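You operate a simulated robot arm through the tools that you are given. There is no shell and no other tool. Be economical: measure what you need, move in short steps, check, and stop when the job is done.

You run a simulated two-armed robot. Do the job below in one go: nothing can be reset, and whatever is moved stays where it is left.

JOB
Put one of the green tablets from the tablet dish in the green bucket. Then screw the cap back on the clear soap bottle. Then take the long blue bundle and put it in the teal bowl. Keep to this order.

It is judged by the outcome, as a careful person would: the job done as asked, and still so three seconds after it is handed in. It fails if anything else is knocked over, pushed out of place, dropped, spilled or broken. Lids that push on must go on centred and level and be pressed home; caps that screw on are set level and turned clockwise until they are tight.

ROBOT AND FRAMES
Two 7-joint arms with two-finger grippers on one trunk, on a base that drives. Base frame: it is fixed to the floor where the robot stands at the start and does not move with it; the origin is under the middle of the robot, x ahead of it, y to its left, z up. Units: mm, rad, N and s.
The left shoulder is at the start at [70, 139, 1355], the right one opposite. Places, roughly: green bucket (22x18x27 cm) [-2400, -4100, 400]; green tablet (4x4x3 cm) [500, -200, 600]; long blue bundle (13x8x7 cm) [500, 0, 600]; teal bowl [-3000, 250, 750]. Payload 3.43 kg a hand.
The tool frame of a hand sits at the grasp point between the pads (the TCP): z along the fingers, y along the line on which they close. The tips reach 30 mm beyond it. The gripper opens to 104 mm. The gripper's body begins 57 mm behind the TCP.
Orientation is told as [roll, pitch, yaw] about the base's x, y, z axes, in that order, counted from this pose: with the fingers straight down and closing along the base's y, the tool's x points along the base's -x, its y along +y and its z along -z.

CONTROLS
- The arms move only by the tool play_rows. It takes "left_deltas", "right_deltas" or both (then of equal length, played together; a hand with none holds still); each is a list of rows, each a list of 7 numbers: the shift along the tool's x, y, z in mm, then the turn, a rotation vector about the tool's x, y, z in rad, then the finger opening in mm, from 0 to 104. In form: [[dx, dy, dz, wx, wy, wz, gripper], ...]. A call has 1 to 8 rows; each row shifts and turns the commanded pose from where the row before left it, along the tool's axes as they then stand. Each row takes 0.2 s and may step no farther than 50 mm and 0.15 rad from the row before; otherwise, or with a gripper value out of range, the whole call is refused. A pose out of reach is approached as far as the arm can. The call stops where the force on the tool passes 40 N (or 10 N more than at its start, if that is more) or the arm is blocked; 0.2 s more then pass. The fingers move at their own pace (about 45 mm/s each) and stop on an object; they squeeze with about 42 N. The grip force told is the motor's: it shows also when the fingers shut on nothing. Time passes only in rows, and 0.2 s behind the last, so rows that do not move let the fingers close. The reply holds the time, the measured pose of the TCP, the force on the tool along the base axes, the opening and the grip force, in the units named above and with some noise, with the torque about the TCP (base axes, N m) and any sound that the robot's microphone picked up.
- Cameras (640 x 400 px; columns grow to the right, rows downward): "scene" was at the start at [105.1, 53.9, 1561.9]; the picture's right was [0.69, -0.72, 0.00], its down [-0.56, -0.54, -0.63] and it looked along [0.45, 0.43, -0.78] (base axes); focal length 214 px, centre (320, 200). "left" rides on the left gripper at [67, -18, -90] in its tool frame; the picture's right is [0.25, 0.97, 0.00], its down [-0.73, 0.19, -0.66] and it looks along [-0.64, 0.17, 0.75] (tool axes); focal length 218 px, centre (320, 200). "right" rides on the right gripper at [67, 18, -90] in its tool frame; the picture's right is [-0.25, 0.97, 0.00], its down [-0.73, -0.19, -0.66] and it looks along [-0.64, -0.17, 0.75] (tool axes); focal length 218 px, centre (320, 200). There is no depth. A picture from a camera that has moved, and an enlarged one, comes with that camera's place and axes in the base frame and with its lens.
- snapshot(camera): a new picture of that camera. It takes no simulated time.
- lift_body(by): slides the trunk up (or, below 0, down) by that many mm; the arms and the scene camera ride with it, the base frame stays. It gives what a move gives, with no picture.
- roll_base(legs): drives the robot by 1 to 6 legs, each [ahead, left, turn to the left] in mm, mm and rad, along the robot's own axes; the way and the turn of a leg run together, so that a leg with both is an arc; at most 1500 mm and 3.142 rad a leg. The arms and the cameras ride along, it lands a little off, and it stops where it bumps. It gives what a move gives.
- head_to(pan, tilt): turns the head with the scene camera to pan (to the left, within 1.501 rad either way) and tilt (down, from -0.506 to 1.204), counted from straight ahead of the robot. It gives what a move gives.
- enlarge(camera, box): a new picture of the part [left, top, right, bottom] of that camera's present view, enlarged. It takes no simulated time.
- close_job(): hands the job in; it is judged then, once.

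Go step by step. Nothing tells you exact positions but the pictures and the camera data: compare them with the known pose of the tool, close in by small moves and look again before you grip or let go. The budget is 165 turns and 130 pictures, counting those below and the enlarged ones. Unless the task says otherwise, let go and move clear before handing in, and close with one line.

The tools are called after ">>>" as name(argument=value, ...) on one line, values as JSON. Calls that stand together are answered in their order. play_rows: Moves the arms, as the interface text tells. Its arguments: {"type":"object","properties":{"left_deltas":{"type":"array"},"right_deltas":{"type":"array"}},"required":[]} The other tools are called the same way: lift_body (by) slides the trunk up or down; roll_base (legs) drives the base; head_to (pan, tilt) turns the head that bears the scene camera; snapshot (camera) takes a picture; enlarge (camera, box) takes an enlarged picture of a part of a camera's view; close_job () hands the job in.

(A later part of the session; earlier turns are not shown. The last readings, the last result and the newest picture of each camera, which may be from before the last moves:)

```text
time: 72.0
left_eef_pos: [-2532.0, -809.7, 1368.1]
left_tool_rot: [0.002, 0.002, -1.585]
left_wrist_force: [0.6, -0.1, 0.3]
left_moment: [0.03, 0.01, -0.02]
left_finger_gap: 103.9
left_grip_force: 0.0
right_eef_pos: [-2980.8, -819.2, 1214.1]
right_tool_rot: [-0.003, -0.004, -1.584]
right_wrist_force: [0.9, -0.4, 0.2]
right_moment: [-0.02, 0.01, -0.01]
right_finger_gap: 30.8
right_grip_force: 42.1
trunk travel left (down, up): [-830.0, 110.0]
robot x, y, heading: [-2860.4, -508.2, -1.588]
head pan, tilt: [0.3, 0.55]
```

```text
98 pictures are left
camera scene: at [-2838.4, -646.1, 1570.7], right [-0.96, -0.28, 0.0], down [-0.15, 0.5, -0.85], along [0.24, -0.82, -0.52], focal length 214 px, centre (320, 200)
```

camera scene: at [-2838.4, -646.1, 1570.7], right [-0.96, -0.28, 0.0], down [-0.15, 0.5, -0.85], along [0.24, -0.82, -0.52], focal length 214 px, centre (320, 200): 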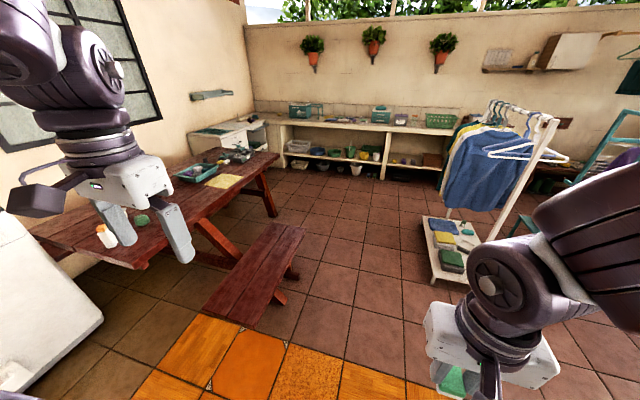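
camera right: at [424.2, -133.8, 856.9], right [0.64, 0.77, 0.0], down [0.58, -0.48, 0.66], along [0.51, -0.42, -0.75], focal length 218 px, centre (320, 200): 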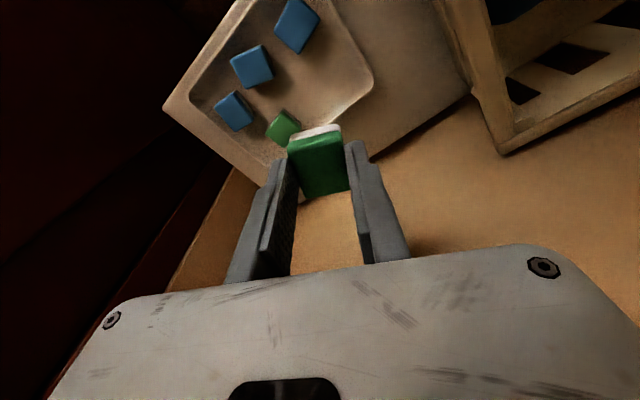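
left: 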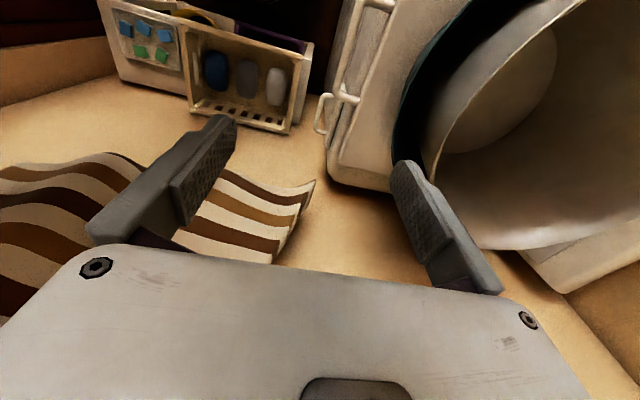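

I'll pass between the bench (x≈−2300) and the clothes rack (x≈−3350).

>>> roll_base(legs=[[0, 140, 0.017], [1500, 0, 0], [450, 0, 0]])

>>> head_to(pan=0.2, tilt=0.6)

>>> snapshot(camera="scene")

>>> enlarge(camera="scene", box=[200, 80, 440, 230])

```text
time: 82.6
left_eef_pos: [-2366.0, -2737.5, 1367.6]
left_tool_rot: [0.003, 0.0, -1.557]
left_wrist_force: [-0.6, 0.0, 0.9]
left_moment: [-0.04, -0.01, 0.03]
left_finger_gap: 104.0
left_grip_force: 0.0
right_eef_pos: [-2814.8, -2762.7, 1215.4]
right_tool_rot: [-0.003, -0.002, -1.556]
right_wrist_force: [0.8, 0.6, -0.8]
right_moment: [0.0, 0.04, -0.01]
right_finger_gap: 30.4
right_grip_force: 42.5
trunk travel left (down, up): [-830.0, 110.0]
robot x, y, heading: [-2709.6, -2455.0, -1.554]
head pan, tilt: [0.3, 0.55]
```

```text
time: 83.3
left_eef_pos: [-2365.1, -2739.4, 1369.3]
left_tool_rot: [0.001, 0.001, -1.555]
left_wrist_force: [0.3, 0.2, -0.2]
left_moment: [-0.02, -0.01, 0.01]
left_finger_gap: 103.8
left_grip_force: 0.1
right_eef_pos: [-2814.1, -2764.9, 1214.0]
right_tool_rot: [-0.004, -0.005, -1.556]
right_wrist_force: [-0.7, 0.3, -0.2]
right_moment: [0.0, 0.01, 0.02]
right_finger_gap: 30.6
right_grip_force: 41.8
trunk travel left (down, up): [-830.0, 110.0]
robot x, y, heading: [-2703.4, -2453.0, -1.558]
head pan, tilt: [0.201, 0.6]
```

```text
97 pictures are left
camera scene: at [-2685.6, -2587.1, 1566.2], right [-0.98, -0.21, 0.0], down [-0.12, 0.55, -0.83], along [0.18, -0.81, -0.56], focal length 214 px, centre (320, 200)
```

scene: 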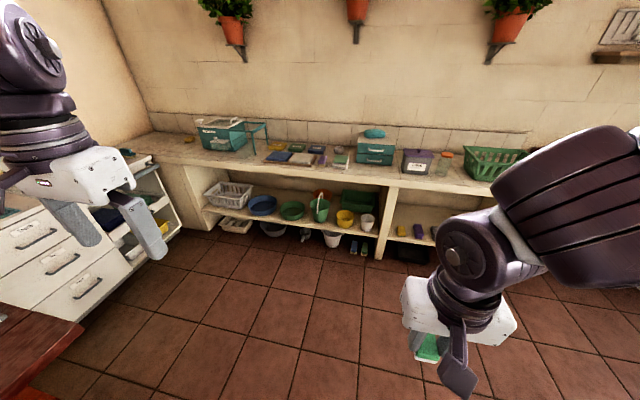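

```text
2.67 times, centred on (320, 155) of scene
camera zoom: at [-2685.6, -2587.1, 1566.2], right [-0.98, -0.21, 0.0], down [-0.12, 0.55, -0.83], along [0.18, -0.81, -0.56], focal length 572 px, centre (320, 320)
```

zoom: 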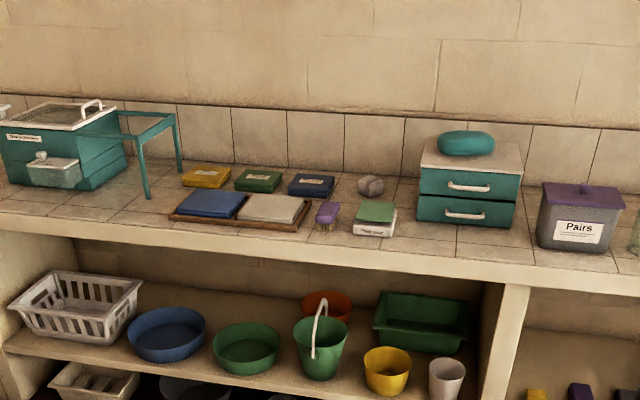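

The bucket is at about [−2346,−4100], rim z≈500, on the shelf edge beneath the counter (underside ≈800), with its handle standing up front-to-back. I'll drive up in front of it, keeping it on my right side.

>>> roll_base(legs=[[850, 480, -0.015]])

>>> lift_body(by=-400)

>>> head_to(pan=-0.15, tilt=0.7)

>>> snapshot(camera="scene")

```text
time: 88.4
left_eef_pos: [-1887.1, -3588.9, 1368.4]
left_tool_rot: [0.001, 0.002, -1.572]
left_wrist_force: [-0.7, 0.6, -0.3]
left_moment: [0.02, -0.01, -0.03]
left_finger_gap: 104.2
left_grip_force: 0.1
right_eef_pos: [-2335.4, -3605.7, 1214.4]
right_tool_rot: [-0.001, -0.003, -1.571]
right_wrist_force: [0.9, -0.2, -0.4]
right_moment: [-0.02, 0.02, 0.01]
right_finger_gap: 30.4
right_grip_force: 41.9
trunk travel left (down, up): [-830.0, 110.0]
robot x, y, heading: [-2219.3, -3297.4, -1.567]
head pan, tilt: [0.201, 0.6]
```

```text
time: 92.2
left_eef_pos: [-1885.6, -3588.5, 968.7]
left_tool_rot: [0.001, 0.003, -1.571]
left_wrist_force: [-0.1, 0.6, 0.0]
left_moment: [-0.01, 0.01, 0.01]
left_finger_gap: 104.0
left_grip_force: 0.1
right_eef_pos: [-2333.7, -3606.6, 813.4]
right_tool_rot: [-0.004, -0.003, -1.572]
right_wrist_force: [-0.1, 0.2, -0.1]
right_moment: [-0.02, -0.02, 0.01]
right_finger_gap: 30.5
right_grip_force: 42.0
trunk travel left (down, up): [-430.0, 510.0]
robot x, y, heading: [-2223.7, -3295.4, -1.575]
head pan, tilt: [0.201, 0.6]
```

```text
time: 93.0
left_eef_pos: [-1886.1, -3589.4, 968.5]
left_tool_rot: [0.001, 0.002, -1.572]
left_wrist_force: [0.0, 0.5, -0.4]
left_moment: [0.01, 0.01, 0.01]
left_finger_gap: 104.2
left_grip_force: 0.1
right_eef_pos: [-2336.2, -3607.1, 813.8]
right_tool_rot: [-0.003, -0.003, -1.571]
right_wrist_force: [-0.2, 0.4, -0.5]
right_moment: [-0.01, 0.03, 0.01]
right_finger_gap: 30.5
right_grip_force: 42.5
trunk travel left (down, up): [-430.0, 510.0]
robot x, y, heading: [-2223.6, -3296.8, -1.575]
head pan, tilt: [-0.15, 0.7]
```

```text
95 pictures are left
camera scene: at [-2233.5, -3429.2, 1157.5], right [-0.99, 0.15, 0.0], down [0.1, 0.64, -0.77], along [-0.11, -0.76, -0.64], focal length 214 px, centre (320, 200)
```

scene: 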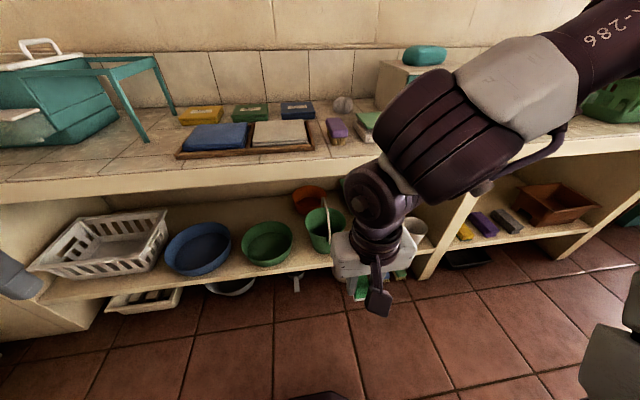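

>>> enlarge(camera="scene", box=[250, 165, 410, 265])

>>> snapshot(camera="right")

```text
4.00 times, centred on (330, 215) of scene
camera zoom: at [-2233.5, -3429.2, 1157.5], right [-0.99, 0.15, 0.0], down [0.1, 0.64, -0.77], along [-0.11, -0.76, -0.64], focal length 858 px, centre (280, 140)
```

zoom: 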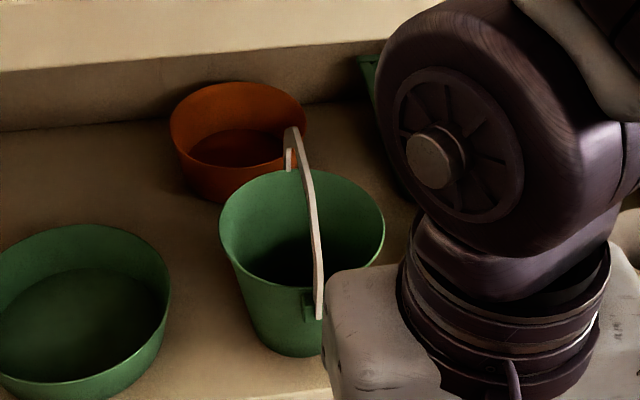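

```text
93 pictures are left
camera right: at [-2316.3, -3538.4, 904.3], right [0.97, -0.25, 0.0], down [-0.19, -0.73, 0.66], along [-0.17, -0.64, -0.75], focal length 218 px, centre (320, 200)
```

right: 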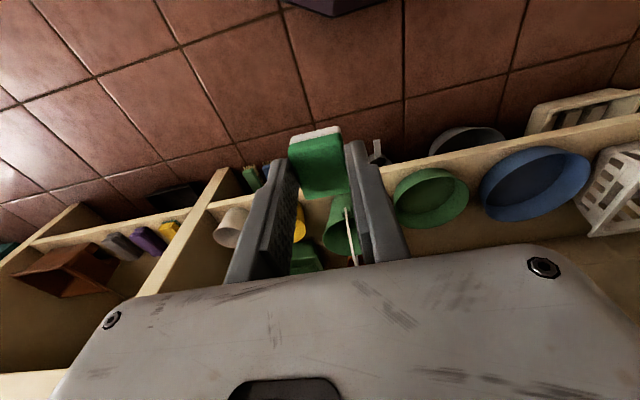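

The bucket rim centre is about [−2354,−4093,466], 185 mm across, with the handle in the x≈−2355 plane. I'll tilt the right hand 45° forward and drop the tablet in the half on the near-left side (x≈−2305).

>>> play_rows(right_deltas=[[0, 0, 0, 0, -0.131, 0, 10], [0, 0, 0, 0, -0.131, 0, 10], [0, 0, 0, 0, -0.131, 0, 10], [0, 0, 0, 0, -0.131, 0, 10], [0, 0, 0, 0, -0.131, 0, 10], [0, 0, 0, 0, -0.131, 0, 10], [20, 30, 20, 0, 0, 0, 10], [30, 0, 30, 0, 0, 0, 10]])

>>> roll_base(legs=[[250, 0, 0]])

>>> snapshot(camera="scene")

>>> snapshot(camera="right")

```text
time: 95.0
left_eef_pos: [-1886.0, -3587.7, 969.0]
left_tool_rot: [0.0, 0.001, -1.571]
left_wrist_force: [0.3, 0.4, -0.6]
left_moment: [-0.05, 0.0, -0.06]
left_finger_gap: 103.9
left_grip_force: 0.1
right_eef_pos: [-2229.2, -3696.2, 781.1]
right_tool_rot: [0.094, -0.714, -1.657]
right_wrist_force: [0.3, 0.2, -0.8]
right_moment: [0.03, 0.01, -0.02]
right_finger_gap: 30.6
right_grip_force: 41.6
right hand out of reach, approached as far as the arm can: row 1, 2, 3, 4, 5, 6
trunk travel left (down, up): [-430.0, 510.0]
robot x, y, heading: [-2224.0, -3300.1, -1.573]
head pan, tilt: [-0.15, 0.7]
stopped in row 8 (right hand): the arm was blocked; the commanded pose is now the measured one
```

```text
time: 96.9
left_eef_pos: [-1886.3, -3841.4, 969.1]
left_tool_rot: [0.001, 0.003, -1.568]
left_wrist_force: [0.6, -0.3, -0.8]
left_moment: [0.02, 0.05, -0.01]
left_finger_gap: 103.8
left_grip_force: 0.1
right_eef_pos: [-2228.4, -3949.1, 779.7]
right_tool_rot: [0.092, -0.713, -1.653]
right_wrist_force: [-0.7, 0.2, 0.6]
right_moment: [-0.03, -0.01, 0.0]
right_finger_gap: 30.3
right_grip_force: 42.2
trunk travel left (down, up): [-430.0, 510.0]
robot x, y, heading: [-2223.2, -3549.1, -1.572]
head pan, tilt: [-0.15, 0.7]
```

```text
92 pictures are left
camera scene: at [-2233.6, -3681.0, 1157.4], right [-0.99, 0.15, 0.0], down [0.1, 0.64, -0.76], along [-0.11, -0.76, -0.64], focal length 214 px, centre (320, 200)
```

scene: 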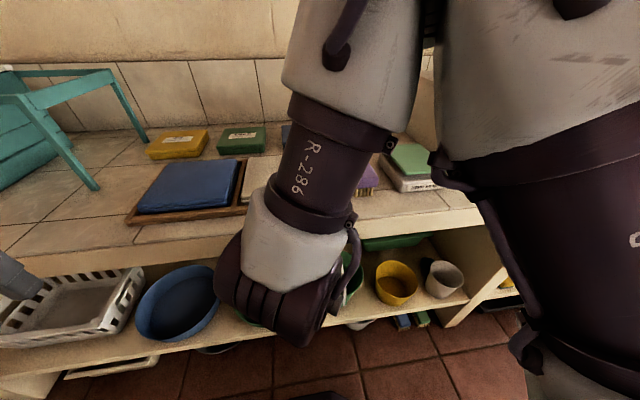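

```text
91 pictures are left
camera right: at [-2210.1, -3838.3, 805.7], right [0.95, -0.21, 0.23], down [-0.26, -0.12, 0.96], along [-0.18, -0.97, -0.17], focal length 218 px, centre (320, 200)
```

right: 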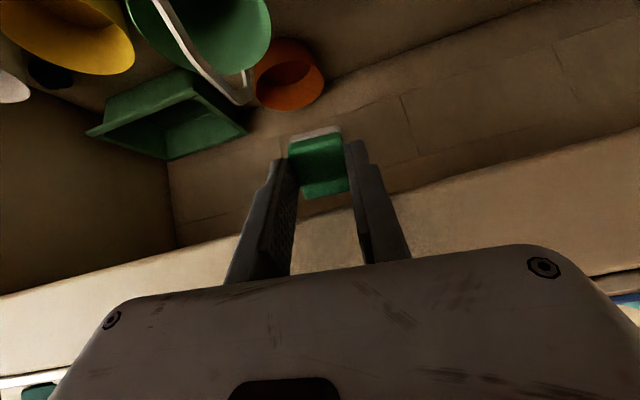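

The arm took a tucked posture with the hand tilted about 41°. I'll leave the arm as is and position with trunk and base instead: back off a little, lower, and shift right.

>>> roll_base(legs=[[-100, 0, 0]])

>>> lift_body(by=-200)

>>> roll_base(legs=[[0, -77, 0]])

>>> snapshot(camera="right")

>>> snapshot(camera="scene")

```text
time: 98.0
left_eef_pos: [-1886.2, -3738.7, 968.3]
left_tool_rot: [0.002, 0.003, -1.569]
left_wrist_force: [-1.0, 0.5, 0.3]
left_moment: [-0.01, -0.01, 0.0]
left_finger_gap: 104.0
left_grip_force: 0.0
right_eef_pos: [-2230.4, -3847.1, 781.4]
right_tool_rot: [0.094, -0.714, -1.657]
right_wrist_force: [-0.2, 0.2, -0.3]
right_moment: [0.02, 0.0, 0.0]
right_finger_gap: 30.6
right_grip_force: 42.1
trunk travel left (down, up): [-430.0, 510.0]
robot x, y, heading: [-2221.5, -3447.4, -1.572]
head pan, tilt: [-0.15, 0.7]
```

```text
time: 100.2
left_eef_pos: [-1885.9, -3739.8, 768.5]
left_tool_rot: [0.002, 0.002, -1.569]
left_wrist_force: [0.3, 0.0, 0.6]
left_moment: [-0.01, 0.01, -0.01]
left_finger_gap: 104.0
left_grip_force: 0.0
right_eef_pos: [-2229.5, -3848.6, 579.9]
right_tool_rot: [0.098, -0.711, -1.657]
right_wrist_force: [0.5, 0.2, 0.5]
right_moment: [0.01, -0.01, -0.02]
right_finger_gap: 30.5
right_grip_force: 41.9
trunk travel left (down, up): [-230.0, 710.0]
robot x, y, heading: [-2221.3, -3444.6, -1.574]
head pan, tilt: [-0.15, 0.7]
```

```text
time: 101.2
left_eef_pos: [-1963.8, -3739.8, 770.8]
left_tool_rot: [0.004, 0.002, -1.571]
left_wrist_force: [0.2, -0.3, 0.1]
left_moment: [-0.02, -0.03, -0.01]
left_finger_gap: 104.1
left_grip_force: 0.1
right_eef_pos: [-2306.5, -3848.4, 581.1]
right_tool_rot: [0.096, -0.712, -1.659]
right_wrist_force: [-0.8, 0.3, -0.5]
right_moment: [-0.01, -0.01, -0.03]
right_finger_gap: 30.4
right_grip_force: 42.1
trunk travel left (down, up): [-230.0, 710.0]
robot x, y, heading: [-2300.2, -3447.9, -1.569]
head pan, tilt: [-0.15, 0.7]
```

```text
90 pictures are left
camera right: at [-2287.7, -3737.7, 606.3], right [0.95, -0.21, 0.24], down [-0.26, -0.11, 0.96], along [-0.18, -0.97, -0.16], focal length 218 px, centre (320, 200)
```

right: 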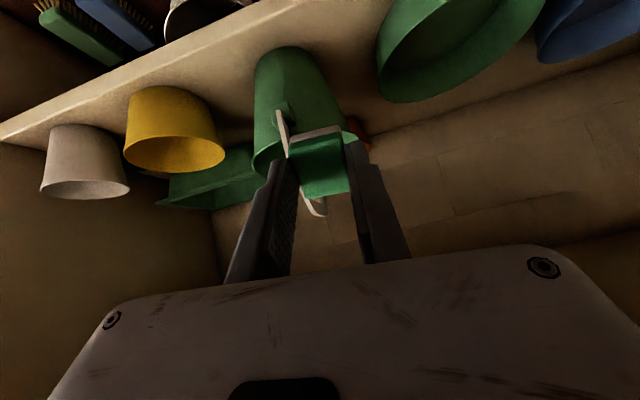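

```text
89 pictures are left
camera scene: at [-2311.5, -3579.9, 957.5], right [-0.99, 0.15, 0.0], down [0.1, 0.64, -0.76], along [-0.11, -0.76, -0.64], focal length 214 px, centre (320, 200)
```

scene: 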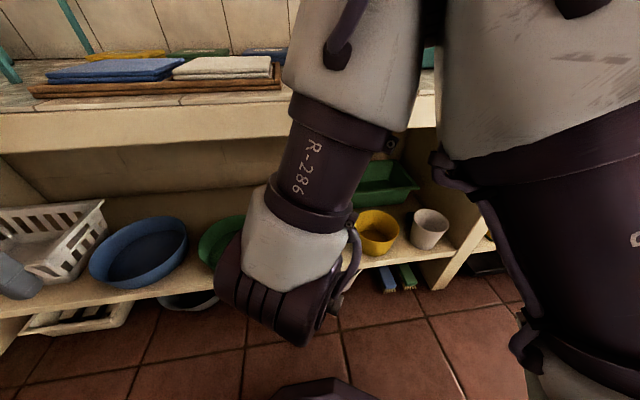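

The bucket and handle are where computed. The forearm would come near the counter edge, so I'll back the base off and extend the arm instead.

>>> roll_base(legs=[[-160, 0, 0]])

>>> play_rows(right_deltas=[[-30, 0, 26, 0, 0, 0, 10], [-30, 0, 26, 0, 0, 0, 10], [-30, 0, 26, 0, 0, 0, 10], [-30, 0, 26, 0, 0, 0, 10]])

>>> snapshot(camera="scene")

```text
time: 102.6
left_eef_pos: [-1962.8, -3581.6, 768.5]
left_tool_rot: [0.002, 0.002, -1.57]
left_wrist_force: [0.4, 1.2, 0.5]
left_moment: [-0.05, 0.01, -0.04]
left_finger_gap: 104.0
left_grip_force: 0.1
right_eef_pos: [-2305.9, -3689.0, 581.4]
right_tool_rot: [0.097, -0.715, -1.656]
right_wrist_force: [-0.4, 0.8, -0.1]
right_moment: [-0.01, 0.01, 0.0]
right_finger_gap: 30.4
right_grip_force: 41.7
trunk travel left (down, up): [-230.0, 710.0]
robot x, y, heading: [-2295.6, -3289.2, -1.569]
head pan, tilt: [-0.15, 0.7]
```

```text
time: 103.6
left_eef_pos: [-1962.5, -3581.3, 768.6]
left_tool_rot: [0.0, 0.004, -1.569]
left_wrist_force: [0.6, 0.4, -0.2]
left_moment: [-0.01, 0.0, -0.03]
left_finger_gap: 104.0
left_grip_force: 0.1
right_eef_pos: [-2310.5, -3847.9, 579.6]
right_tool_rot: [0.093, -0.713, -1.655]
right_wrist_force: [0.6, 0.3, -1.2]
right_moment: [0.0, -0.04, -0.03]
right_finger_gap: 30.6
right_grip_force: 41.7
trunk travel left (down, up): [-230.0, 710.0]
robot x, y, heading: [-2301.0, -3288.2, -1.569]
head pan, tilt: [-0.15, 0.7]
```

```text
88 pictures are left
camera scene: at [-2310.8, -3422.0, 957.4], right [-0.99, 0.15, 0.0], down [0.1, 0.64, -0.76], along [-0.11, -0.76, -0.64], focal length 214 px, centre (320, 200)
```

scene: 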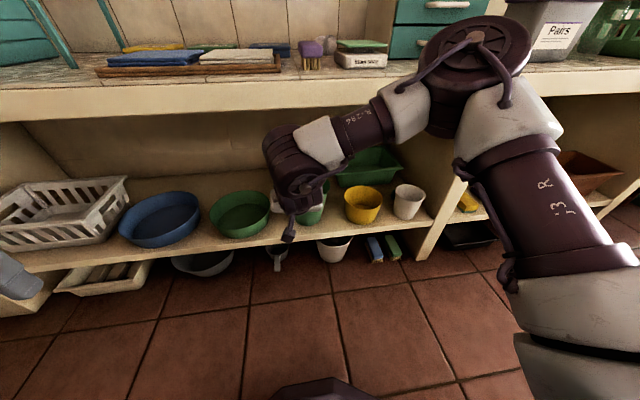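

Extending further pulls the elbow back; I'll do another 120 mm this way.

>>> roll_base(legs=[[-130, 0, 0]])

>>> play_rows(right_deltas=[[-30, 1, 26, 0, 0, 0, 10], [-30, 1, 26, 0, 0, 0, 10], [-30, 1, 26, 0, 0, 0, 10], [-15, 1, 13, 0, 0, 0, 10]])

>>> snapshot(camera="scene")

```text
time: 104.9
left_eef_pos: [-1963.1, -3448.9, 768.6]
left_tool_rot: [0.002, 0.002, -1.567]
left_wrist_force: [0.5, 0.5, -0.6]
left_moment: [0.0, 0.02, 0.0]
left_finger_gap: 104.1
left_grip_force: 0.0
right_eef_pos: [-2308.8, -3717.3, 582.8]
right_tool_rot: [0.096, -0.713, -1.655]
right_wrist_force: [0.0, 0.3, -0.3]
right_moment: [-0.01, -0.01, 0.0]
right_finger_gap: 30.5
right_grip_force: 42.4
trunk travel left (down, up): [-230.0, 710.0]
robot x, y, heading: [-2297.0, -3157.6, -1.571]
head pan, tilt: [-0.15, 0.7]
```

```text
time: 105.9
left_eef_pos: [-1962.6, -3449.5, 768.2]
left_tool_rot: [0.001, 0.002, -1.568]
left_wrist_force: [0.0, 0.6, -0.4]
left_moment: [0.01, -0.01, 0.02]
left_finger_gap: 104.0
left_grip_force: 0.1
right_eef_pos: [-2304.3, -3851.1, 582.0]
right_tool_rot: [0.098, -0.711, -1.661]
right_wrist_force: [-0.7, -0.7, -0.1]
right_moment: [-0.01, 0.02, -0.03]
right_finger_gap: 30.6
right_grip_force: 42.1
right hand out of reach, approached as far as the arm can: row 4
trunk travel left (down, up): [-230.0, 710.0]
robot x, y, heading: [-2300.5, -3159.6, -1.569]
head pan, tilt: [-0.15, 0.7]
```

```text
87 pictures are left
camera scene: at [-2310.6, -3291.6, 957.5], right [-0.99, 0.15, 0.0], down [0.1, 0.64, -0.76], along [-0.11, -0.76, -0.64], focal length 214 px, centre (320, 200)
```

scene: 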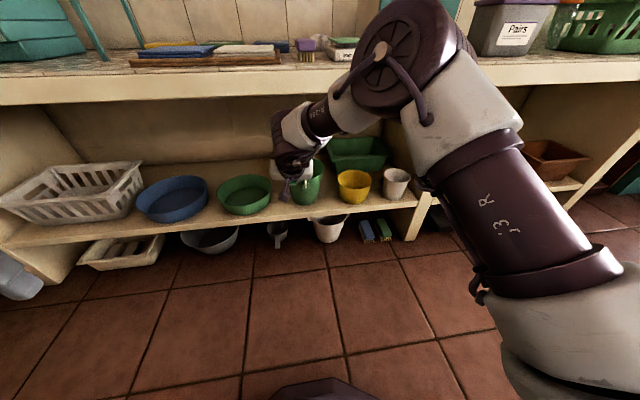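

The elbow is now well back. I'll drive forward 210 mm at this height, above rim and handle.

>>> roll_base(legs=[[210, 6, 0]])

>>> snapshot(camera="right")

>>> enlarge(camera="scene", box=[200, 50, 440, 300])

```text
time: 107.6
left_eef_pos: [-1957.0, -3662.6, 768.5]
left_tool_rot: [0.001, 0.002, -1.569]
left_wrist_force: [0.1, -0.6, -0.5]
left_moment: [-0.03, -0.01, 0.01]
left_finger_gap: 104.0
left_grip_force: 0.1
right_eef_pos: [-2300.7, -4061.7, 581.3]
right_tool_rot: [0.098, -0.714, -1.664]
right_wrist_force: [-0.1, -0.5, 0.1]
right_moment: [-0.03, 0.02, 0.01]
right_finger_gap: 30.5
right_grip_force: 41.6
trunk travel left (down, up): [-230.0, 710.0]
robot x, y, heading: [-2293.3, -3366.6, -1.57]
head pan, tilt: [-0.15, 0.7]
```

```text
86 pictures are left
camera right: at [-2280.0, -3952.4, 606.6], right [0.95, -0.22, 0.24], down [-0.27, -0.11, 0.96], along [-0.18, -0.97, -0.16], focal length 218 px, centre (320, 200)
```

right: 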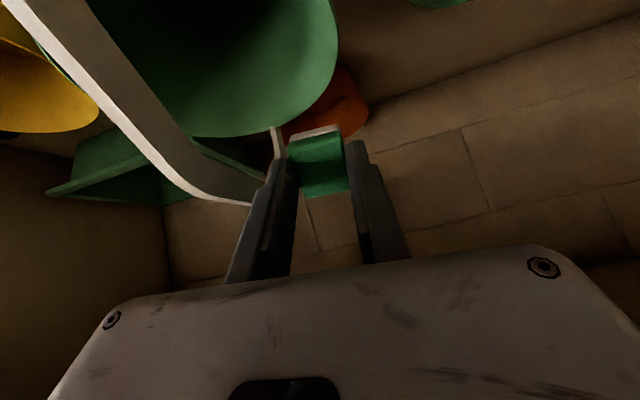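

```text
1.60 times, centred on (320, 175) of scene
camera zoom: at [-2304.6, -3503.9, 957.4], right [-0.99, 0.15, 0.0], down [0.1, 0.64, -0.76], along [-0.11, -0.76, -0.64], focal length 343 px, centre (320, 240)
```

zoom: 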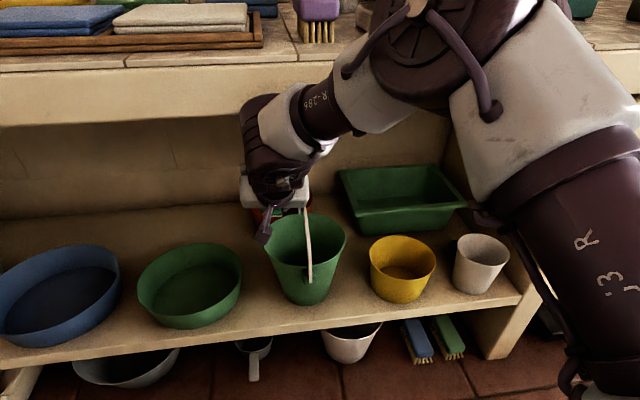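

The drop point falls inside the rim, left of the handle. I'll lower 45 mm and shift 5 mm right.

>>> lift_body(by=-45)

>>> play_rows(right_deltas=[[0, -5, 0, 0, 0, 0, 10], [0, 0, 0, 0, 0, 0, 10]])

>>> snapshot(camera="right")

>>> enlarge(camera="scene", box=[240, 110, 400, 210])

```text
time: 108.4
left_eef_pos: [-1956.5, -3662.9, 723.5]
left_tool_rot: [0.001, 0.003, -1.568]
left_wrist_force: [-0.2, -0.1, 0.5]
left_moment: [-0.05, 0.0, 0.0]
left_finger_gap: 104.0
left_grip_force: 0.1
right_eef_pos: [-2299.1, -4060.6, 537.7]
right_tool_rot: [0.099, -0.712, -1.664]
right_wrist_force: [-0.7, -0.4, -0.1]
right_moment: [-0.01, -0.03, -0.01]
right_finger_gap: 30.5
right_grip_force: 42.0
trunk travel left (down, up): [-185.0, 755.0]
robot x, y, heading: [-2290.5, -3371.7, -1.57]
head pan, tilt: [-0.15, 0.7]
```

```text
time: 109.0
left_eef_pos: [-1957.4, -3663.5, 722.9]
left_tool_rot: [0.001, -0.001, -1.57]
left_wrist_force: [0.7, 0.0, 0.0]
left_moment: [0.01, 0.01, -0.02]
left_finger_gap: 104.3
left_grip_force: 0.1
right_eef_pos: [-2304.6, -4060.2, 536.8]
right_tool_rot: [0.099, -0.717, -1.666]
right_wrist_force: [-0.1, 0.3, -0.2]
right_moment: [-0.01, 0.06, 0.05]
right_finger_gap: 30.3
right_grip_force: 41.6
trunk travel left (down, up): [-185.0, 755.0]
robot x, y, heading: [-2294.0, -3369.9, -1.573]
head pan, tilt: [-0.15, 0.7]
```

```text
84 pictures are left
camera right: at [-2284.4, -3951.2, 561.7], right [0.95, -0.22, 0.24], down [-0.27, -0.11, 0.96], along [-0.18, -0.97, -0.16], focal length 218 px, centre (320, 200)
```

right: 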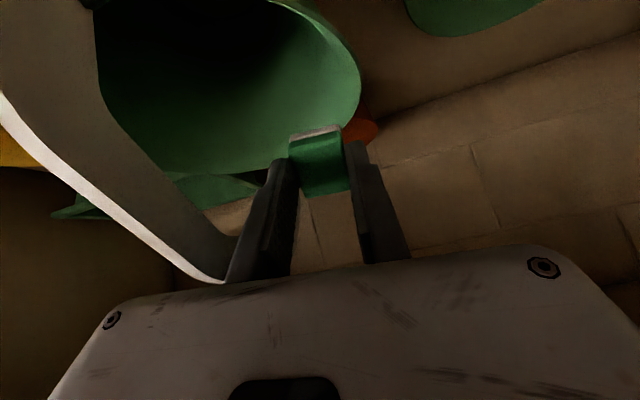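

```text
4.00 times, centred on (320, 160) of scene
camera zoom: at [-2304.6, -3503.2, 912.5], right [-0.99, 0.15, 0.0], down [0.1, 0.64, -0.76], along [-0.11, -0.76, -0.64], focal length 858 px, centre (320, 360)
```

zoom: 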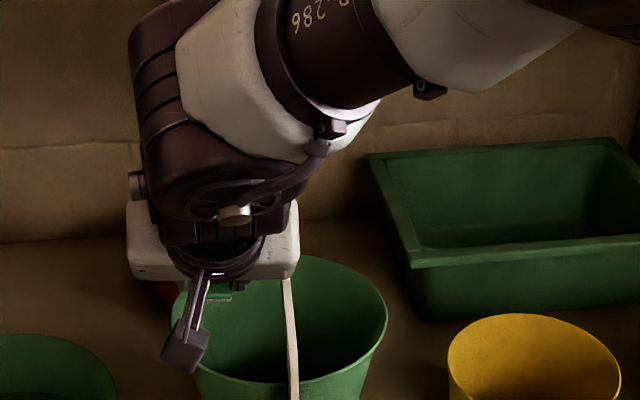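

The tablet hangs over the bucket's left half, clear of rim and handle. I'll release.

>>> play_rows(right_deltas=[[0, 0, 0, 0, 0, 0, 46], [0, 0, 0, 0, 0, 0, 46], [0, 0, 0, 0, 0, 0, 46], [0, 0, 0, 0, 0, 0, 46]])

>>> snapshot(camera="right")

```text
time: 110.0
left_eef_pos: [-1955.9, -3663.1, 723.7]
left_tool_rot: [0.002, 0.001, -1.57]
left_wrist_force: [0.4, -0.4, 0.4]
left_moment: [-0.02, -0.04, 0.0]
left_finger_gap: 104.1
left_grip_force: 0.0
right_eef_pos: [-2303.7, -4061.2, 537.8]
right_tool_rot: [0.099, -0.715, -1.668]
right_wrist_force: [-0.1, -0.1, -0.1]
right_moment: [0.02, -0.01, -0.02]
right_finger_gap: 45.7
right_grip_force: 0.0
trunk travel left (down, up): [-185.0, 755.0]
robot x, y, heading: [-2294.6, -3370.4, -1.57]
head pan, tilt: [-0.15, 0.7]
```

```text
82 pictures are left
camera right: at [-2284.3, -3951.1, 561.7], right [0.95, -0.22, 0.24], down [-0.27, -0.11, 0.96], along [-0.18, -0.97, -0.16], focal length 218 px, centre (320, 200)
```

right: 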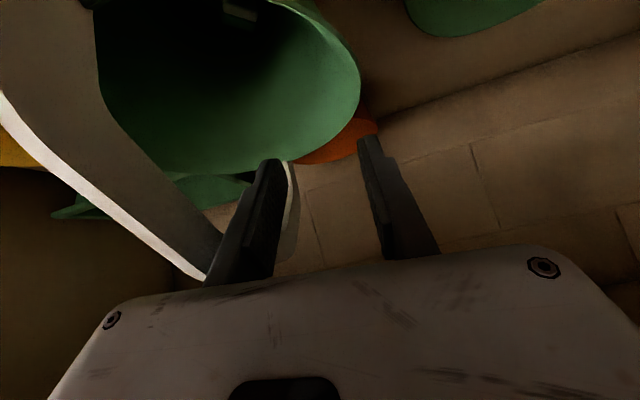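

The tablet lies in the bucket. I'll retreat the way I came.

>>> lift_body(by=45)

>>> roll_base(legs=[[-400, 0, 0]])

>>> lift_body(by=400)

>>> enlarge(camera="scene", box=[200, 100, 440, 300])

```text
time: 110.9
left_eef_pos: [-1956.7, -3662.6, 768.6]
left_tool_rot: [0.001, 0.002, -1.569]
left_wrist_force: [-0.6, 0.3, -0.1]
left_moment: [0.01, -0.01, -0.03]
left_finger_gap: 103.9
left_grip_force: 0.0
right_eef_pos: [-2304.1, -4060.6, 581.5]
right_tool_rot: [0.098, -0.716, -1.666]
right_wrist_force: [0.7, -0.5, -0.1]
right_moment: [0.02, -0.02, -0.02]
right_finger_gap: 45.8
right_grip_force: 0.1
trunk travel left (down, up): [-230.0, 710.0]
robot x, y, heading: [-2291.4, -3371.4, -1.571]
head pan, tilt: [-0.15, 0.7]
```

```text
time: 113.4
left_eef_pos: [-1957.8, -3262.8, 768.6]
left_tool_rot: [0.001, 0.001, -1.568]
left_wrist_force: [0.0, 0.6, 0.4]
left_moment: [0.0, 0.0, -0.02]
left_finger_gap: 104.1
left_grip_force: 0.1
right_eef_pos: [-2305.6, -3662.5, 581.5]
right_tool_rot: [0.1, -0.715, -1.666]
right_wrist_force: [-0.8, 1.0, 0.5]
right_moment: [0.01, 0.02, -0.02]
right_finger_gap: 46.0
right_grip_force: 0.0
trunk travel left (down, up): [-230.0, 710.0]
robot x, y, heading: [-2290.5, -2969.1, -1.575]
head pan, tilt: [-0.15, 0.7]
```

```text
time: 117.2
left_eef_pos: [-1957.5, -3262.6, 1169.4]
left_tool_rot: [0.002, 0.001, -1.569]
left_wrist_force: [-0.5, -0.5, -0.7]
left_moment: [-0.01, -0.03, 0.04]
left_finger_gap: 104.0
left_grip_force: 0.1
right_eef_pos: [-2305.2, -3660.6, 981.4]
right_tool_rot: [0.102, -0.717, -1.667]
right_wrist_force: [0.3, 0.7, 0.7]
right_moment: [-0.01, 0.02, 0.0]
right_finger_gap: 46.1
right_grip_force: 0.0
trunk travel left (down, up): [-630.0, 310.0]
robot x, y, heading: [-2291.3, -2970.2, -1.571]
head pan, tilt: [-0.15, 0.7]
```

```text
2.00 times, centred on (320, 200) of scene
camera zoom: at [-2304.7, -3103.8, 1357.5], right [-0.99, 0.15, 0.0], down [0.1, 0.64, -0.76], along [-0.11, -0.76, -0.64], focal length 429 px, centre (320, 200)
```

zoom: 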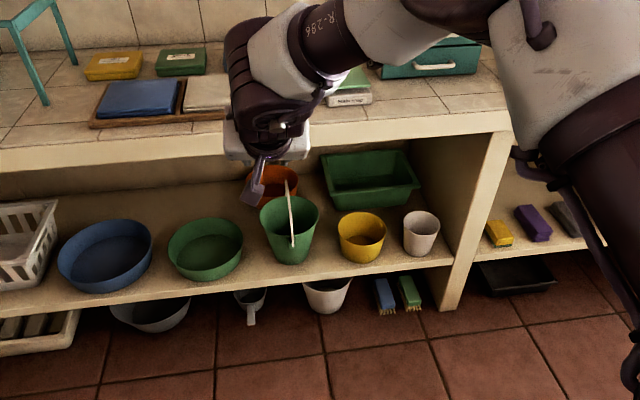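

The tablet is in the bucket and nothing else moved. I'll straighten the right hand, then drive back along the same route toward the washing machine.

>>> play_rows(right_deltas=[[20, 0, -20, 0, 0.143, 0, 60], [30, 0, -30, 0, 0.143, 0, 60], [30, 0, -30, 0, 0.143, 0, 60], [40, 0, -20, 0, 0.143, 0, 60], [40, 0, -20, 0, 0.143, 0, 60], [40, 0, 0, -0.05, 0, -0.04, 60], [40, 0, 0, -0.05, 0, -0.04, 60], [40, 0, 0, 0, 0, 0, 60]])

>>> lift_body(by=200)

>>> roll_base(legs=[[0, -420, 0], [-1500, 0, 0], [-940, 0, 0]])

```text
time: 119.0
left_eef_pos: [-1956.7, -3262.2, 1168.1]
left_tool_rot: [0.002, 0.004, -1.569]
left_wrist_force: [1.2, 0.2, 0.3]
left_moment: [0.0, -0.01, 0.04]
left_finger_gap: 104.0
left_grip_force: 0.0
right_eef_pos: [-2303.0, -3345.7, 1028.9]
right_tool_rot: [0.174, -0.013, -1.524]
right_wrist_force: [-1.0, -0.4, 0.1]
right_moment: [0.02, 0.02, 0.01]
right_finger_gap: 59.9
right_grip_force: 0.0
trunk travel left (down, up): [-630.0, 310.0]
robot x, y, heading: [-2294.4, -2971.5, -1.57]
head pan, tilt: [-0.15, 0.7]
```

```text
time: 121.2
left_eef_pos: [-1957.9, -3264.2, 1368.5]
left_tool_rot: [0.003, 0.002, -1.57]
left_wrist_force: [0.1, 0.3, -0.8]
left_moment: [-0.01, 0.01, 0.01]
left_finger_gap: 103.9
left_grip_force: 0.0
right_eef_pos: [-2303.3, -3345.8, 1229.1]
right_tool_rot: [0.176, -0.012, -1.525]
right_wrist_force: [0.6, 0.1, -0.4]
right_moment: [0.0, 0.03, -0.01]
right_finger_gap: 60.2
right_grip_force: 0.1
trunk travel left (down, up): [-830.0, 110.0]
robot x, y, heading: [-2291.1, -2973.0, -1.572]
head pan, tilt: [-0.15, 0.7]
```

```text
time: 135.2
left_eef_pos: [-2361.7, -844.6, 1367.5]
left_tool_rot: [0.002, 0.003, -1.575]
left_wrist_force: [-0.2, 0.0, -0.3]
left_moment: [0.02, -0.01, 0.02]
left_finger_gap: 104.1
left_grip_force: 0.0
right_eef_pos: [-2708.2, -926.2, 1227.8]
right_tool_rot: [0.176, -0.011, -1.527]
right_wrist_force: [1.3, -0.3, 0.7]
right_moment: [-0.03, 0.03, 0.01]
right_finger_gap: 60.2
right_grip_force: 0.1
trunk travel left (down, up): [-830.0, 110.0]
robot x, y, heading: [-2698.1, -551.3, -1.575]
head pan, tilt: [-0.15, 0.7]
```

Next: strafe back, reverse to y≈80, and turn to face the washing machine.

>>> roll_base(legs=[[0, 1290, 0], [-580, 0, 0], [0, 0, -1.6], [0, 0, -1.54]])

>>> head_to(pan=-0.6, tilt=0.6)

>>> snapshot(camera="scene")

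```text
time: 141.0
left_eef_pos: [-1149.7, -844.5, 1367.9]
left_tool_rot: [-0.001, 0.002, -1.572]
left_wrist_force: [0.3, 0.1, 0.4]
left_moment: [0.0, 0.01, 0.01]
left_finger_gap: 104.3
left_grip_force: 0.1
right_eef_pos: [-1495.6, -927.4, 1229.3]
right_tool_rot: [0.172, -0.012, -1.528]
right_wrist_force: [-0.4, -0.1, 0.8]
right_moment: [0.04, 0.04, 0.03]
right_finger_gap: 60.1
right_grip_force: 0.1
trunk travel left (down, up): [-830.0, 110.0]
robot x, y, heading: [-1482.1, -551.3, -1.57]
head pan, tilt: [-0.15, 0.7]
stopped in leg 1: the robot was blocked; the commanded pose is now the measured one
```

```text
time: 141.9
left_eef_pos: [-1150.5, -846.6, 1367.4]
left_tool_rot: [0.003, 0.002, -1.573]
left_wrist_force: [0.6, 0.0, -0.4]
left_moment: [0.04, 0.03, 0.01]
left_finger_gap: 104.3
left_grip_force: 0.0
right_eef_pos: [-1497.9, -928.6, 1227.6]
right_tool_rot: [0.174, -0.012, -1.527]
right_wrist_force: [-0.2, 0.2, 0.4]
right_moment: [-0.04, -0.02, 0.03]
right_finger_gap: 59.8
right_grip_force: 0.1
trunk travel left (down, up): [-830.0, 110.0]
robot x, y, heading: [-1486.5, -547.8, -1.574]
head pan, tilt: [-0.6, 0.6]
```

```text
80 pictures are left
camera scene: at [-1534.9, -674.1, 1566.1], right [-0.82, 0.57, 0.0], down [0.32, 0.47, -0.82], along [-0.47, -0.68, -0.57], focal length 214 px, centre (320, 200)
```

scene: 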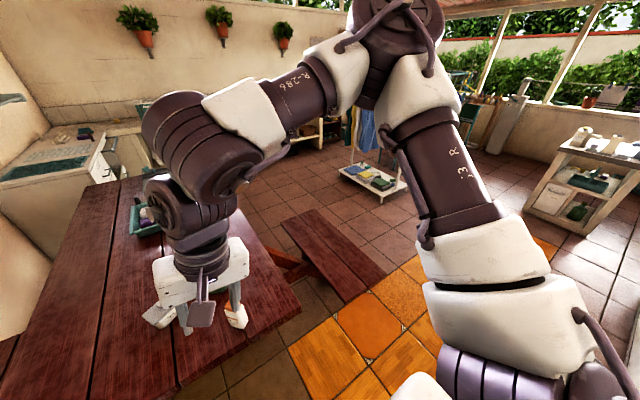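

Something blocked the strafe; I'll look left to see what.

>>> head_to(pan=1.3, tilt=0.7)

>>> snapshot(camera="scene")

```text
time: 143.8
left_eef_pos: [-1150.9, -845.7, 1369.1]
left_tool_rot: [0.002, 0.002, -1.571]
left_wrist_force: [-0.4, -0.9, 0.1]
left_moment: [0.02, 0.0, -0.02]
left_finger_gap: 104.0
left_grip_force: 0.1
right_eef_pos: [-1497.7, -928.0, 1227.3]
right_tool_rot: [0.173, -0.013, -1.527]
right_wrist_force: [0.0, 0.4, 0.3]
right_moment: [-0.01, -0.01, 0.01]
right_finger_gap: 60.0
right_grip_force: 0.0
trunk travel left (down, up): [-830.0, 110.0]
robot x, y, heading: [-1486.7, -552.3, -1.575]
head pan, tilt: [1.3, 0.7]
```

```text
79 pictures are left
camera scene: at [-1403.2, -624.2, 1557.5], right [-0.27, -0.96, 0.0], down [-0.62, 0.17, -0.76], along [0.74, -0.21, -0.64], focal length 214 px, centre (320, 200)
```

scene: 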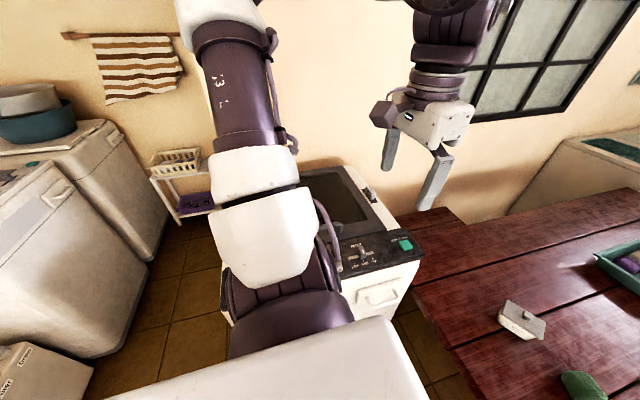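

The base (about 350 mm half-width) touched the top-loader's front; nothing moved visibly. I'll back away, then turn where I turned before.

>>> roll_base(legs=[[0, -60, 0], [-650, 0, 0], [0, 120, 0], [0, 0, -1.6], [0, 0, -1.54]])

>>> head_to(pan=-0.7, tilt=0.6)

>>> snapshot(camera="scene")

```text
time: 156.4
left_eef_pos: [-1758.5, 390.1, 1368.7]
left_tool_rot: [0.001, 0.003, 1.572]
left_wrist_force: [-0.1, -0.1, 0.1]
left_moment: [0.03, -0.01, 0.01]
left_finger_gap: 104.2
left_grip_force: 0.0
right_eef_pos: [-1412.2, 473.7, 1229.2]
right_tool_rot: [0.174, -0.011, 1.617]
right_wrist_force: [0.3, 0.0, -0.3]
right_moment: [-0.02, 0.03, -0.04]
right_finger_gap: 60.1
right_grip_force: 0.1
trunk travel left (down, up): [-830.0, 110.0]
robot x, y, heading: [-1421.2, 95.4, 1.567]
head pan, tilt: [1.3, 0.7]
```

```text
time: 158.4
left_eef_pos: [-1758.7, 388.9, 1368.2]
left_tool_rot: [0.002, 0.003, 1.573]
left_wrist_force: [0.3, 0.3, -0.3]
left_moment: [0.03, -0.02, 0.0]
left_finger_gap: 104.2
left_grip_force: 0.1
right_eef_pos: [-1412.5, 474.0, 1229.4]
right_tool_rot: [0.174, -0.013, 1.617]
right_wrist_force: [0.6, -0.3, -0.3]
right_moment: [-0.04, 0.0, 0.03]
right_finger_gap: 60.0
right_grip_force: 0.0
trunk travel left (down, up): [-830.0, 110.0]
robot x, y, heading: [-1424.7, 97.5, 1.572]
head pan, tilt: [-0.7, 0.6]
```

```text
78 pictures are left
camera scene: at [-1366.3, 216.0, 1566.1], right [0.77, -0.64, 0.0], down [-0.36, -0.43, -0.83], along [0.53, 0.63, -0.56], focal length 214 px, centre (320, 200)
```

scene: 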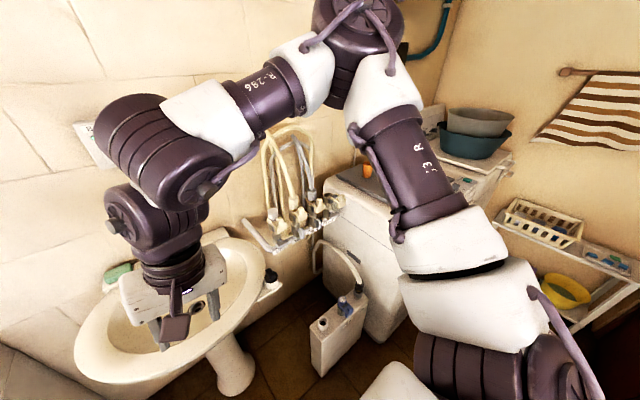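

A white can stands on the floor near [−1010,550], so I'll pass at y≈30 and go in front of the washing machine.

>>> roll_base(legs=[[-65, 0, 0], [0, -930, 0]])

>>> head_to(pan=0.0, tilt=0.75)

>>> snapshot(camera="scene")

```text
time: 163.9
left_eef_pos: [-821.9, 325.0, 1367.8]
left_tool_rot: [0.003, 0.002, 1.568]
left_wrist_force: [0.2, -0.1, 0.4]
left_moment: [0.01, -0.03, 0.01]
left_finger_gap: 104.1
left_grip_force: 0.0
right_eef_pos: [-474.1, 406.6, 1228.2]
right_tool_rot: [0.174, -0.012, 1.614]
right_wrist_force: [0.2, -0.4, -0.9]
right_moment: [-0.01, -0.03, -0.01]
right_finger_gap: 60.2
right_grip_force: 0.1
trunk travel left (down, up): [-830.0, 110.0]
robot x, y, heading: [-489.6, 30.2, 1.566]
head pan, tilt: [-0.7, 0.6]
```

```text
time: 164.9
left_eef_pos: [-821.3, 323.7, 1369.4]
left_tool_rot: [0.002, 0.001, 1.569]
left_wrist_force: [-0.4, -0.2, -0.3]
left_moment: [0.0, 0.0, 0.02]
left_finger_gap: 104.2
left_grip_force: 0.1
right_eef_pos: [-475.4, 405.0, 1228.8]
right_tool_rot: [0.174, -0.014, 1.615]
right_wrist_force: [0.2, 0.4, -0.7]
right_moment: [0.03, -0.01, 0.01]
right_finger_gap: 59.9
right_grip_force: 0.2
trunk travel left (down, up): [-830.0, 110.0]
robot x, y, heading: [-485.5, 29.8, 1.565]
head pan, tilt: [0.0, 0.75]
```

```text
77 pictures are left
camera scene: at [-486.8, 164.3, 1553.3], right [1.0, 0.0, 0.0], down [0.0, -0.68, -0.73], along [0.0, 0.73, -0.68], focal length 214 px, centre (320, 200)
```

scene: 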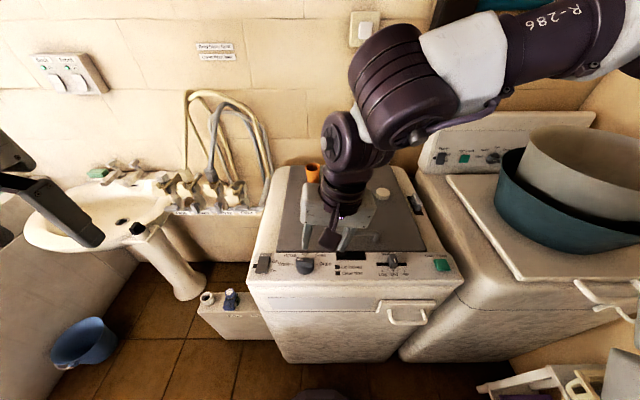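

My right hand hides the bottle; I'll move it aside and look again.

>>> play_rows(right_deltas=[[0, -40, 0, 0, 0, 0, 60], [0, -40, 0, 0, 0, 0, 60], [0, -40, 0, 0, 0, 0, 60], [0, -40, 0, 0, 0, 0, 60], [0, -40, 0, 0, 0, 0, 60]])

>>> enlarge(camera="scene", box=[230, 110, 470, 260])

>>> snapshot(camera="left")

```text
time: 166.1
left_eef_pos: [-820.7, 326.0, 1367.2]
left_tool_rot: [0.003, 0.004, 1.567]
left_wrist_force: [0.5, 0.7, 0.3]
left_moment: [-0.04, 0.02, -0.02]
left_finger_gap: 103.8
left_grip_force: 0.0
right_eef_pos: [-356.5, 411.7, 1207.5]
right_tool_rot: [0.174, -0.012, 1.61]
right_wrist_force: [-0.2, -0.3, 0.0]
right_moment: [-0.01, 0.02, 0.01]
right_finger_gap: 59.9
right_grip_force: 0.1
right hand out of reach, approached as far as the arm can: row 4, 5
trunk travel left (down, up): [-830.0, 110.0]
robot x, y, heading: [-486.9, 29.6, 1.565]
head pan, tilt: [0.0, 0.75]
```

```text
2.67 times, centred on (350, 185) of scene
camera zoom: at [-485.4, 166.6, 1553.0], right [1.0, 0.0, 0.0], down [0.0, -0.68, -0.73], along [0.0, 0.73, -0.68], focal length 572 px, centre (240, 240)
```

zoom: 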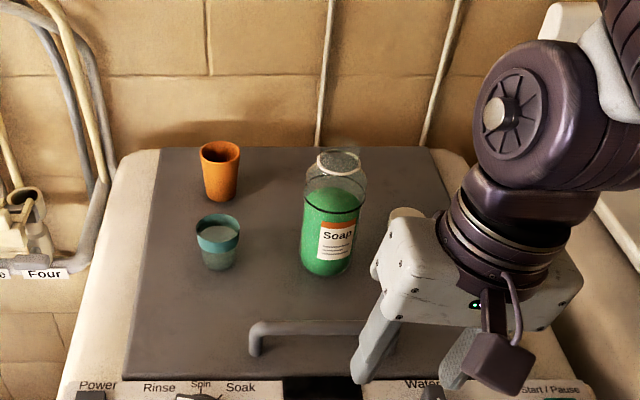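

```text
75 pictures are left
camera left: at [-802.3, 258.5, 1458.5], right [-0.97, -0.25, 0.0], down [-0.19, 0.73, 0.66], along [-0.17, 0.63, -0.76], focal length 218 px, centre (320, 200)
```

left: 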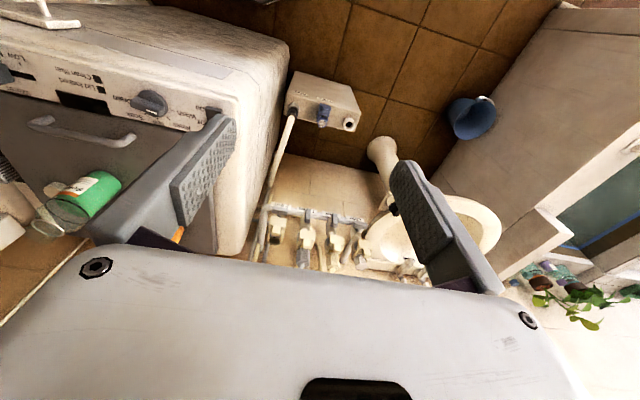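

The bottle axis is at about [−373,698], base z≈1008, lip z≈1180; the cap should be near [−256,764]. I need to know how close the base can get, so I'll look down at the gap while straightening the right hand.

>>> play_rows(right_deltas=[[0, 0, -40, 0, 0.087, 0.02, 60], [20, -10, -40, 0, 0.087, 0.02, 60]])

>>> head_to(pan=0.0, tilt=0.98)

>>> snapshot(camera="scene")

```text
time: 166.7
left_eef_pos: [-818.5, 322.4, 1370.4]
left_tool_rot: [0.004, -0.001, 1.57]
left_wrist_force: [0.8, -0.5, 0.5]
left_moment: [0.0, 0.04, 0.0]
left_finger_gap: 104.0
left_grip_force: 0.1
right_eef_pos: [-340.9, 384.7, 1287.3]
right_tool_rot: [0.177, 0.167, 1.6]
right_wrist_force: [0.6, -0.5, -0.1]
right_moment: [0.03, 0.03, -0.02]
right_finger_gap: 59.9
right_grip_force: 0.0
right hand out of reach, approached as far as the arm can: row 1, 2
trunk travel left (down, up): [-830.0, 110.0]
robot x, y, heading: [-485.9, 34.4, 1.567]
head pan, tilt: [0.0, 0.75]
```

```text
time: 167.5
left_eef_pos: [-820.2, 324.8, 1369.3]
left_tool_rot: [0.004, 0.001, 1.568]
left_wrist_force: [0.8, 1.5, 0.0]
left_moment: [0.03, 0.02, 0.01]
left_finger_gap: 104.0
left_grip_force: 0.0
right_eef_pos: [-342.7, 387.7, 1285.8]
right_tool_rot: [0.176, 0.164, 1.603]
right_wrist_force: [-0.3, 0.2, 0.7]
right_moment: [-0.02, 0.02, 0.02]
right_finger_gap: 59.6
right_grip_force: 0.0
trunk travel left (down, up): [-830.0, 110.0]
robot x, y, heading: [-487.7, 29.6, 1.57]
head pan, tilt: [0.0, 0.979]
```

```text
74 pictures are left
camera scene: at [-484.7, 153.0, 1535.6], right [1.0, 0.0, 0.0], down [0.0, -0.83, -0.56], along [0.0, 0.56, -0.83], focal length 214 px, centre (320, 200)
```

scene: 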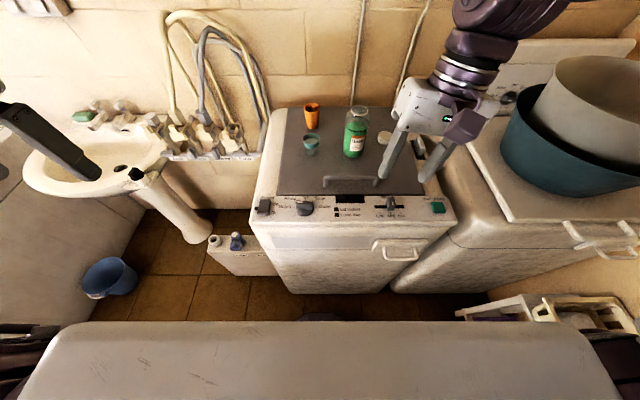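

I mixed the rotation axes; I'll correct the right hand's tilt and creep forward toward the machine (base front is about 255 mm ahead of the axis).

>>> play_rows(right_deltas=[[0, 0, 0, 0.088, -0.083, 0, 60], [0, 0, 0, 0.088, -0.083, 0.02, 60]])

>>> roll_base(legs=[[100, 0, 0]])

>>> snapshot(camera="scene")

```text
time: 168.1
left_eef_pos: [-821.4, 323.5, 1368.2]
left_tool_rot: [0.002, 0.002, 1.568]
left_wrist_force: [0.4, 0.4, 0.0]
left_moment: [0.01, -0.01, -0.01]
left_finger_gap: 103.9
left_grip_force: 0.2
right_eef_pos: [-344.0, 385.6, 1284.9]
right_tool_rot: [-0.008, 0.002, 1.57]
right_wrist_force: [0.3, 0.5, 0.1]
right_moment: [-0.01, 0.01, -0.01]
right_finger_gap: 59.9
right_grip_force: 0.1
trunk travel left (down, up): [-830.0, 110.0]
robot x, y, heading: [-487.7, 30.8, 1.565]
head pan, tilt: [0.0, 0.979]
```

```text
time: 169.2
left_eef_pos: [-821.0, 416.7, 1370.9]
left_tool_rot: [0.001, -0.005, 1.569]
left_wrist_force: [-0.3, -0.9, 0.0]
left_moment: [0.03, 0.02, -0.01]
left_finger_gap: 104.0
left_grip_force: 0.1
right_eef_pos: [-343.1, 479.9, 1287.4]
right_tool_rot: [-0.005, -0.004, 1.572]
right_wrist_force: [-0.9, -0.5, 0.2]
right_moment: [0.07, -0.03, -0.01]
right_finger_gap: 59.9
right_grip_force: 0.1
trunk travel left (down, up): [-830.0, 110.0]
robot x, y, heading: [-488.6, 132.2, 1.567]
head pan, tilt: [0.0, 0.979]
```

```text
73 pictures are left
camera scene: at [-486.6, 244.4, 1536.3], right [1.0, 0.0, 0.0], down [0.0, -0.83, -0.56], along [0.0, 0.56, -0.83], focal length 214 px, centre (320, 200)
```

scene: 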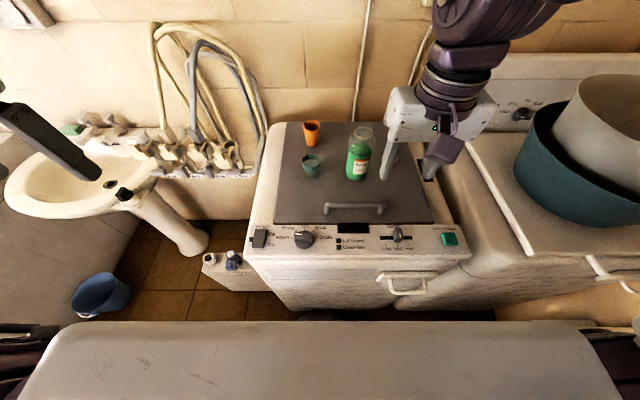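

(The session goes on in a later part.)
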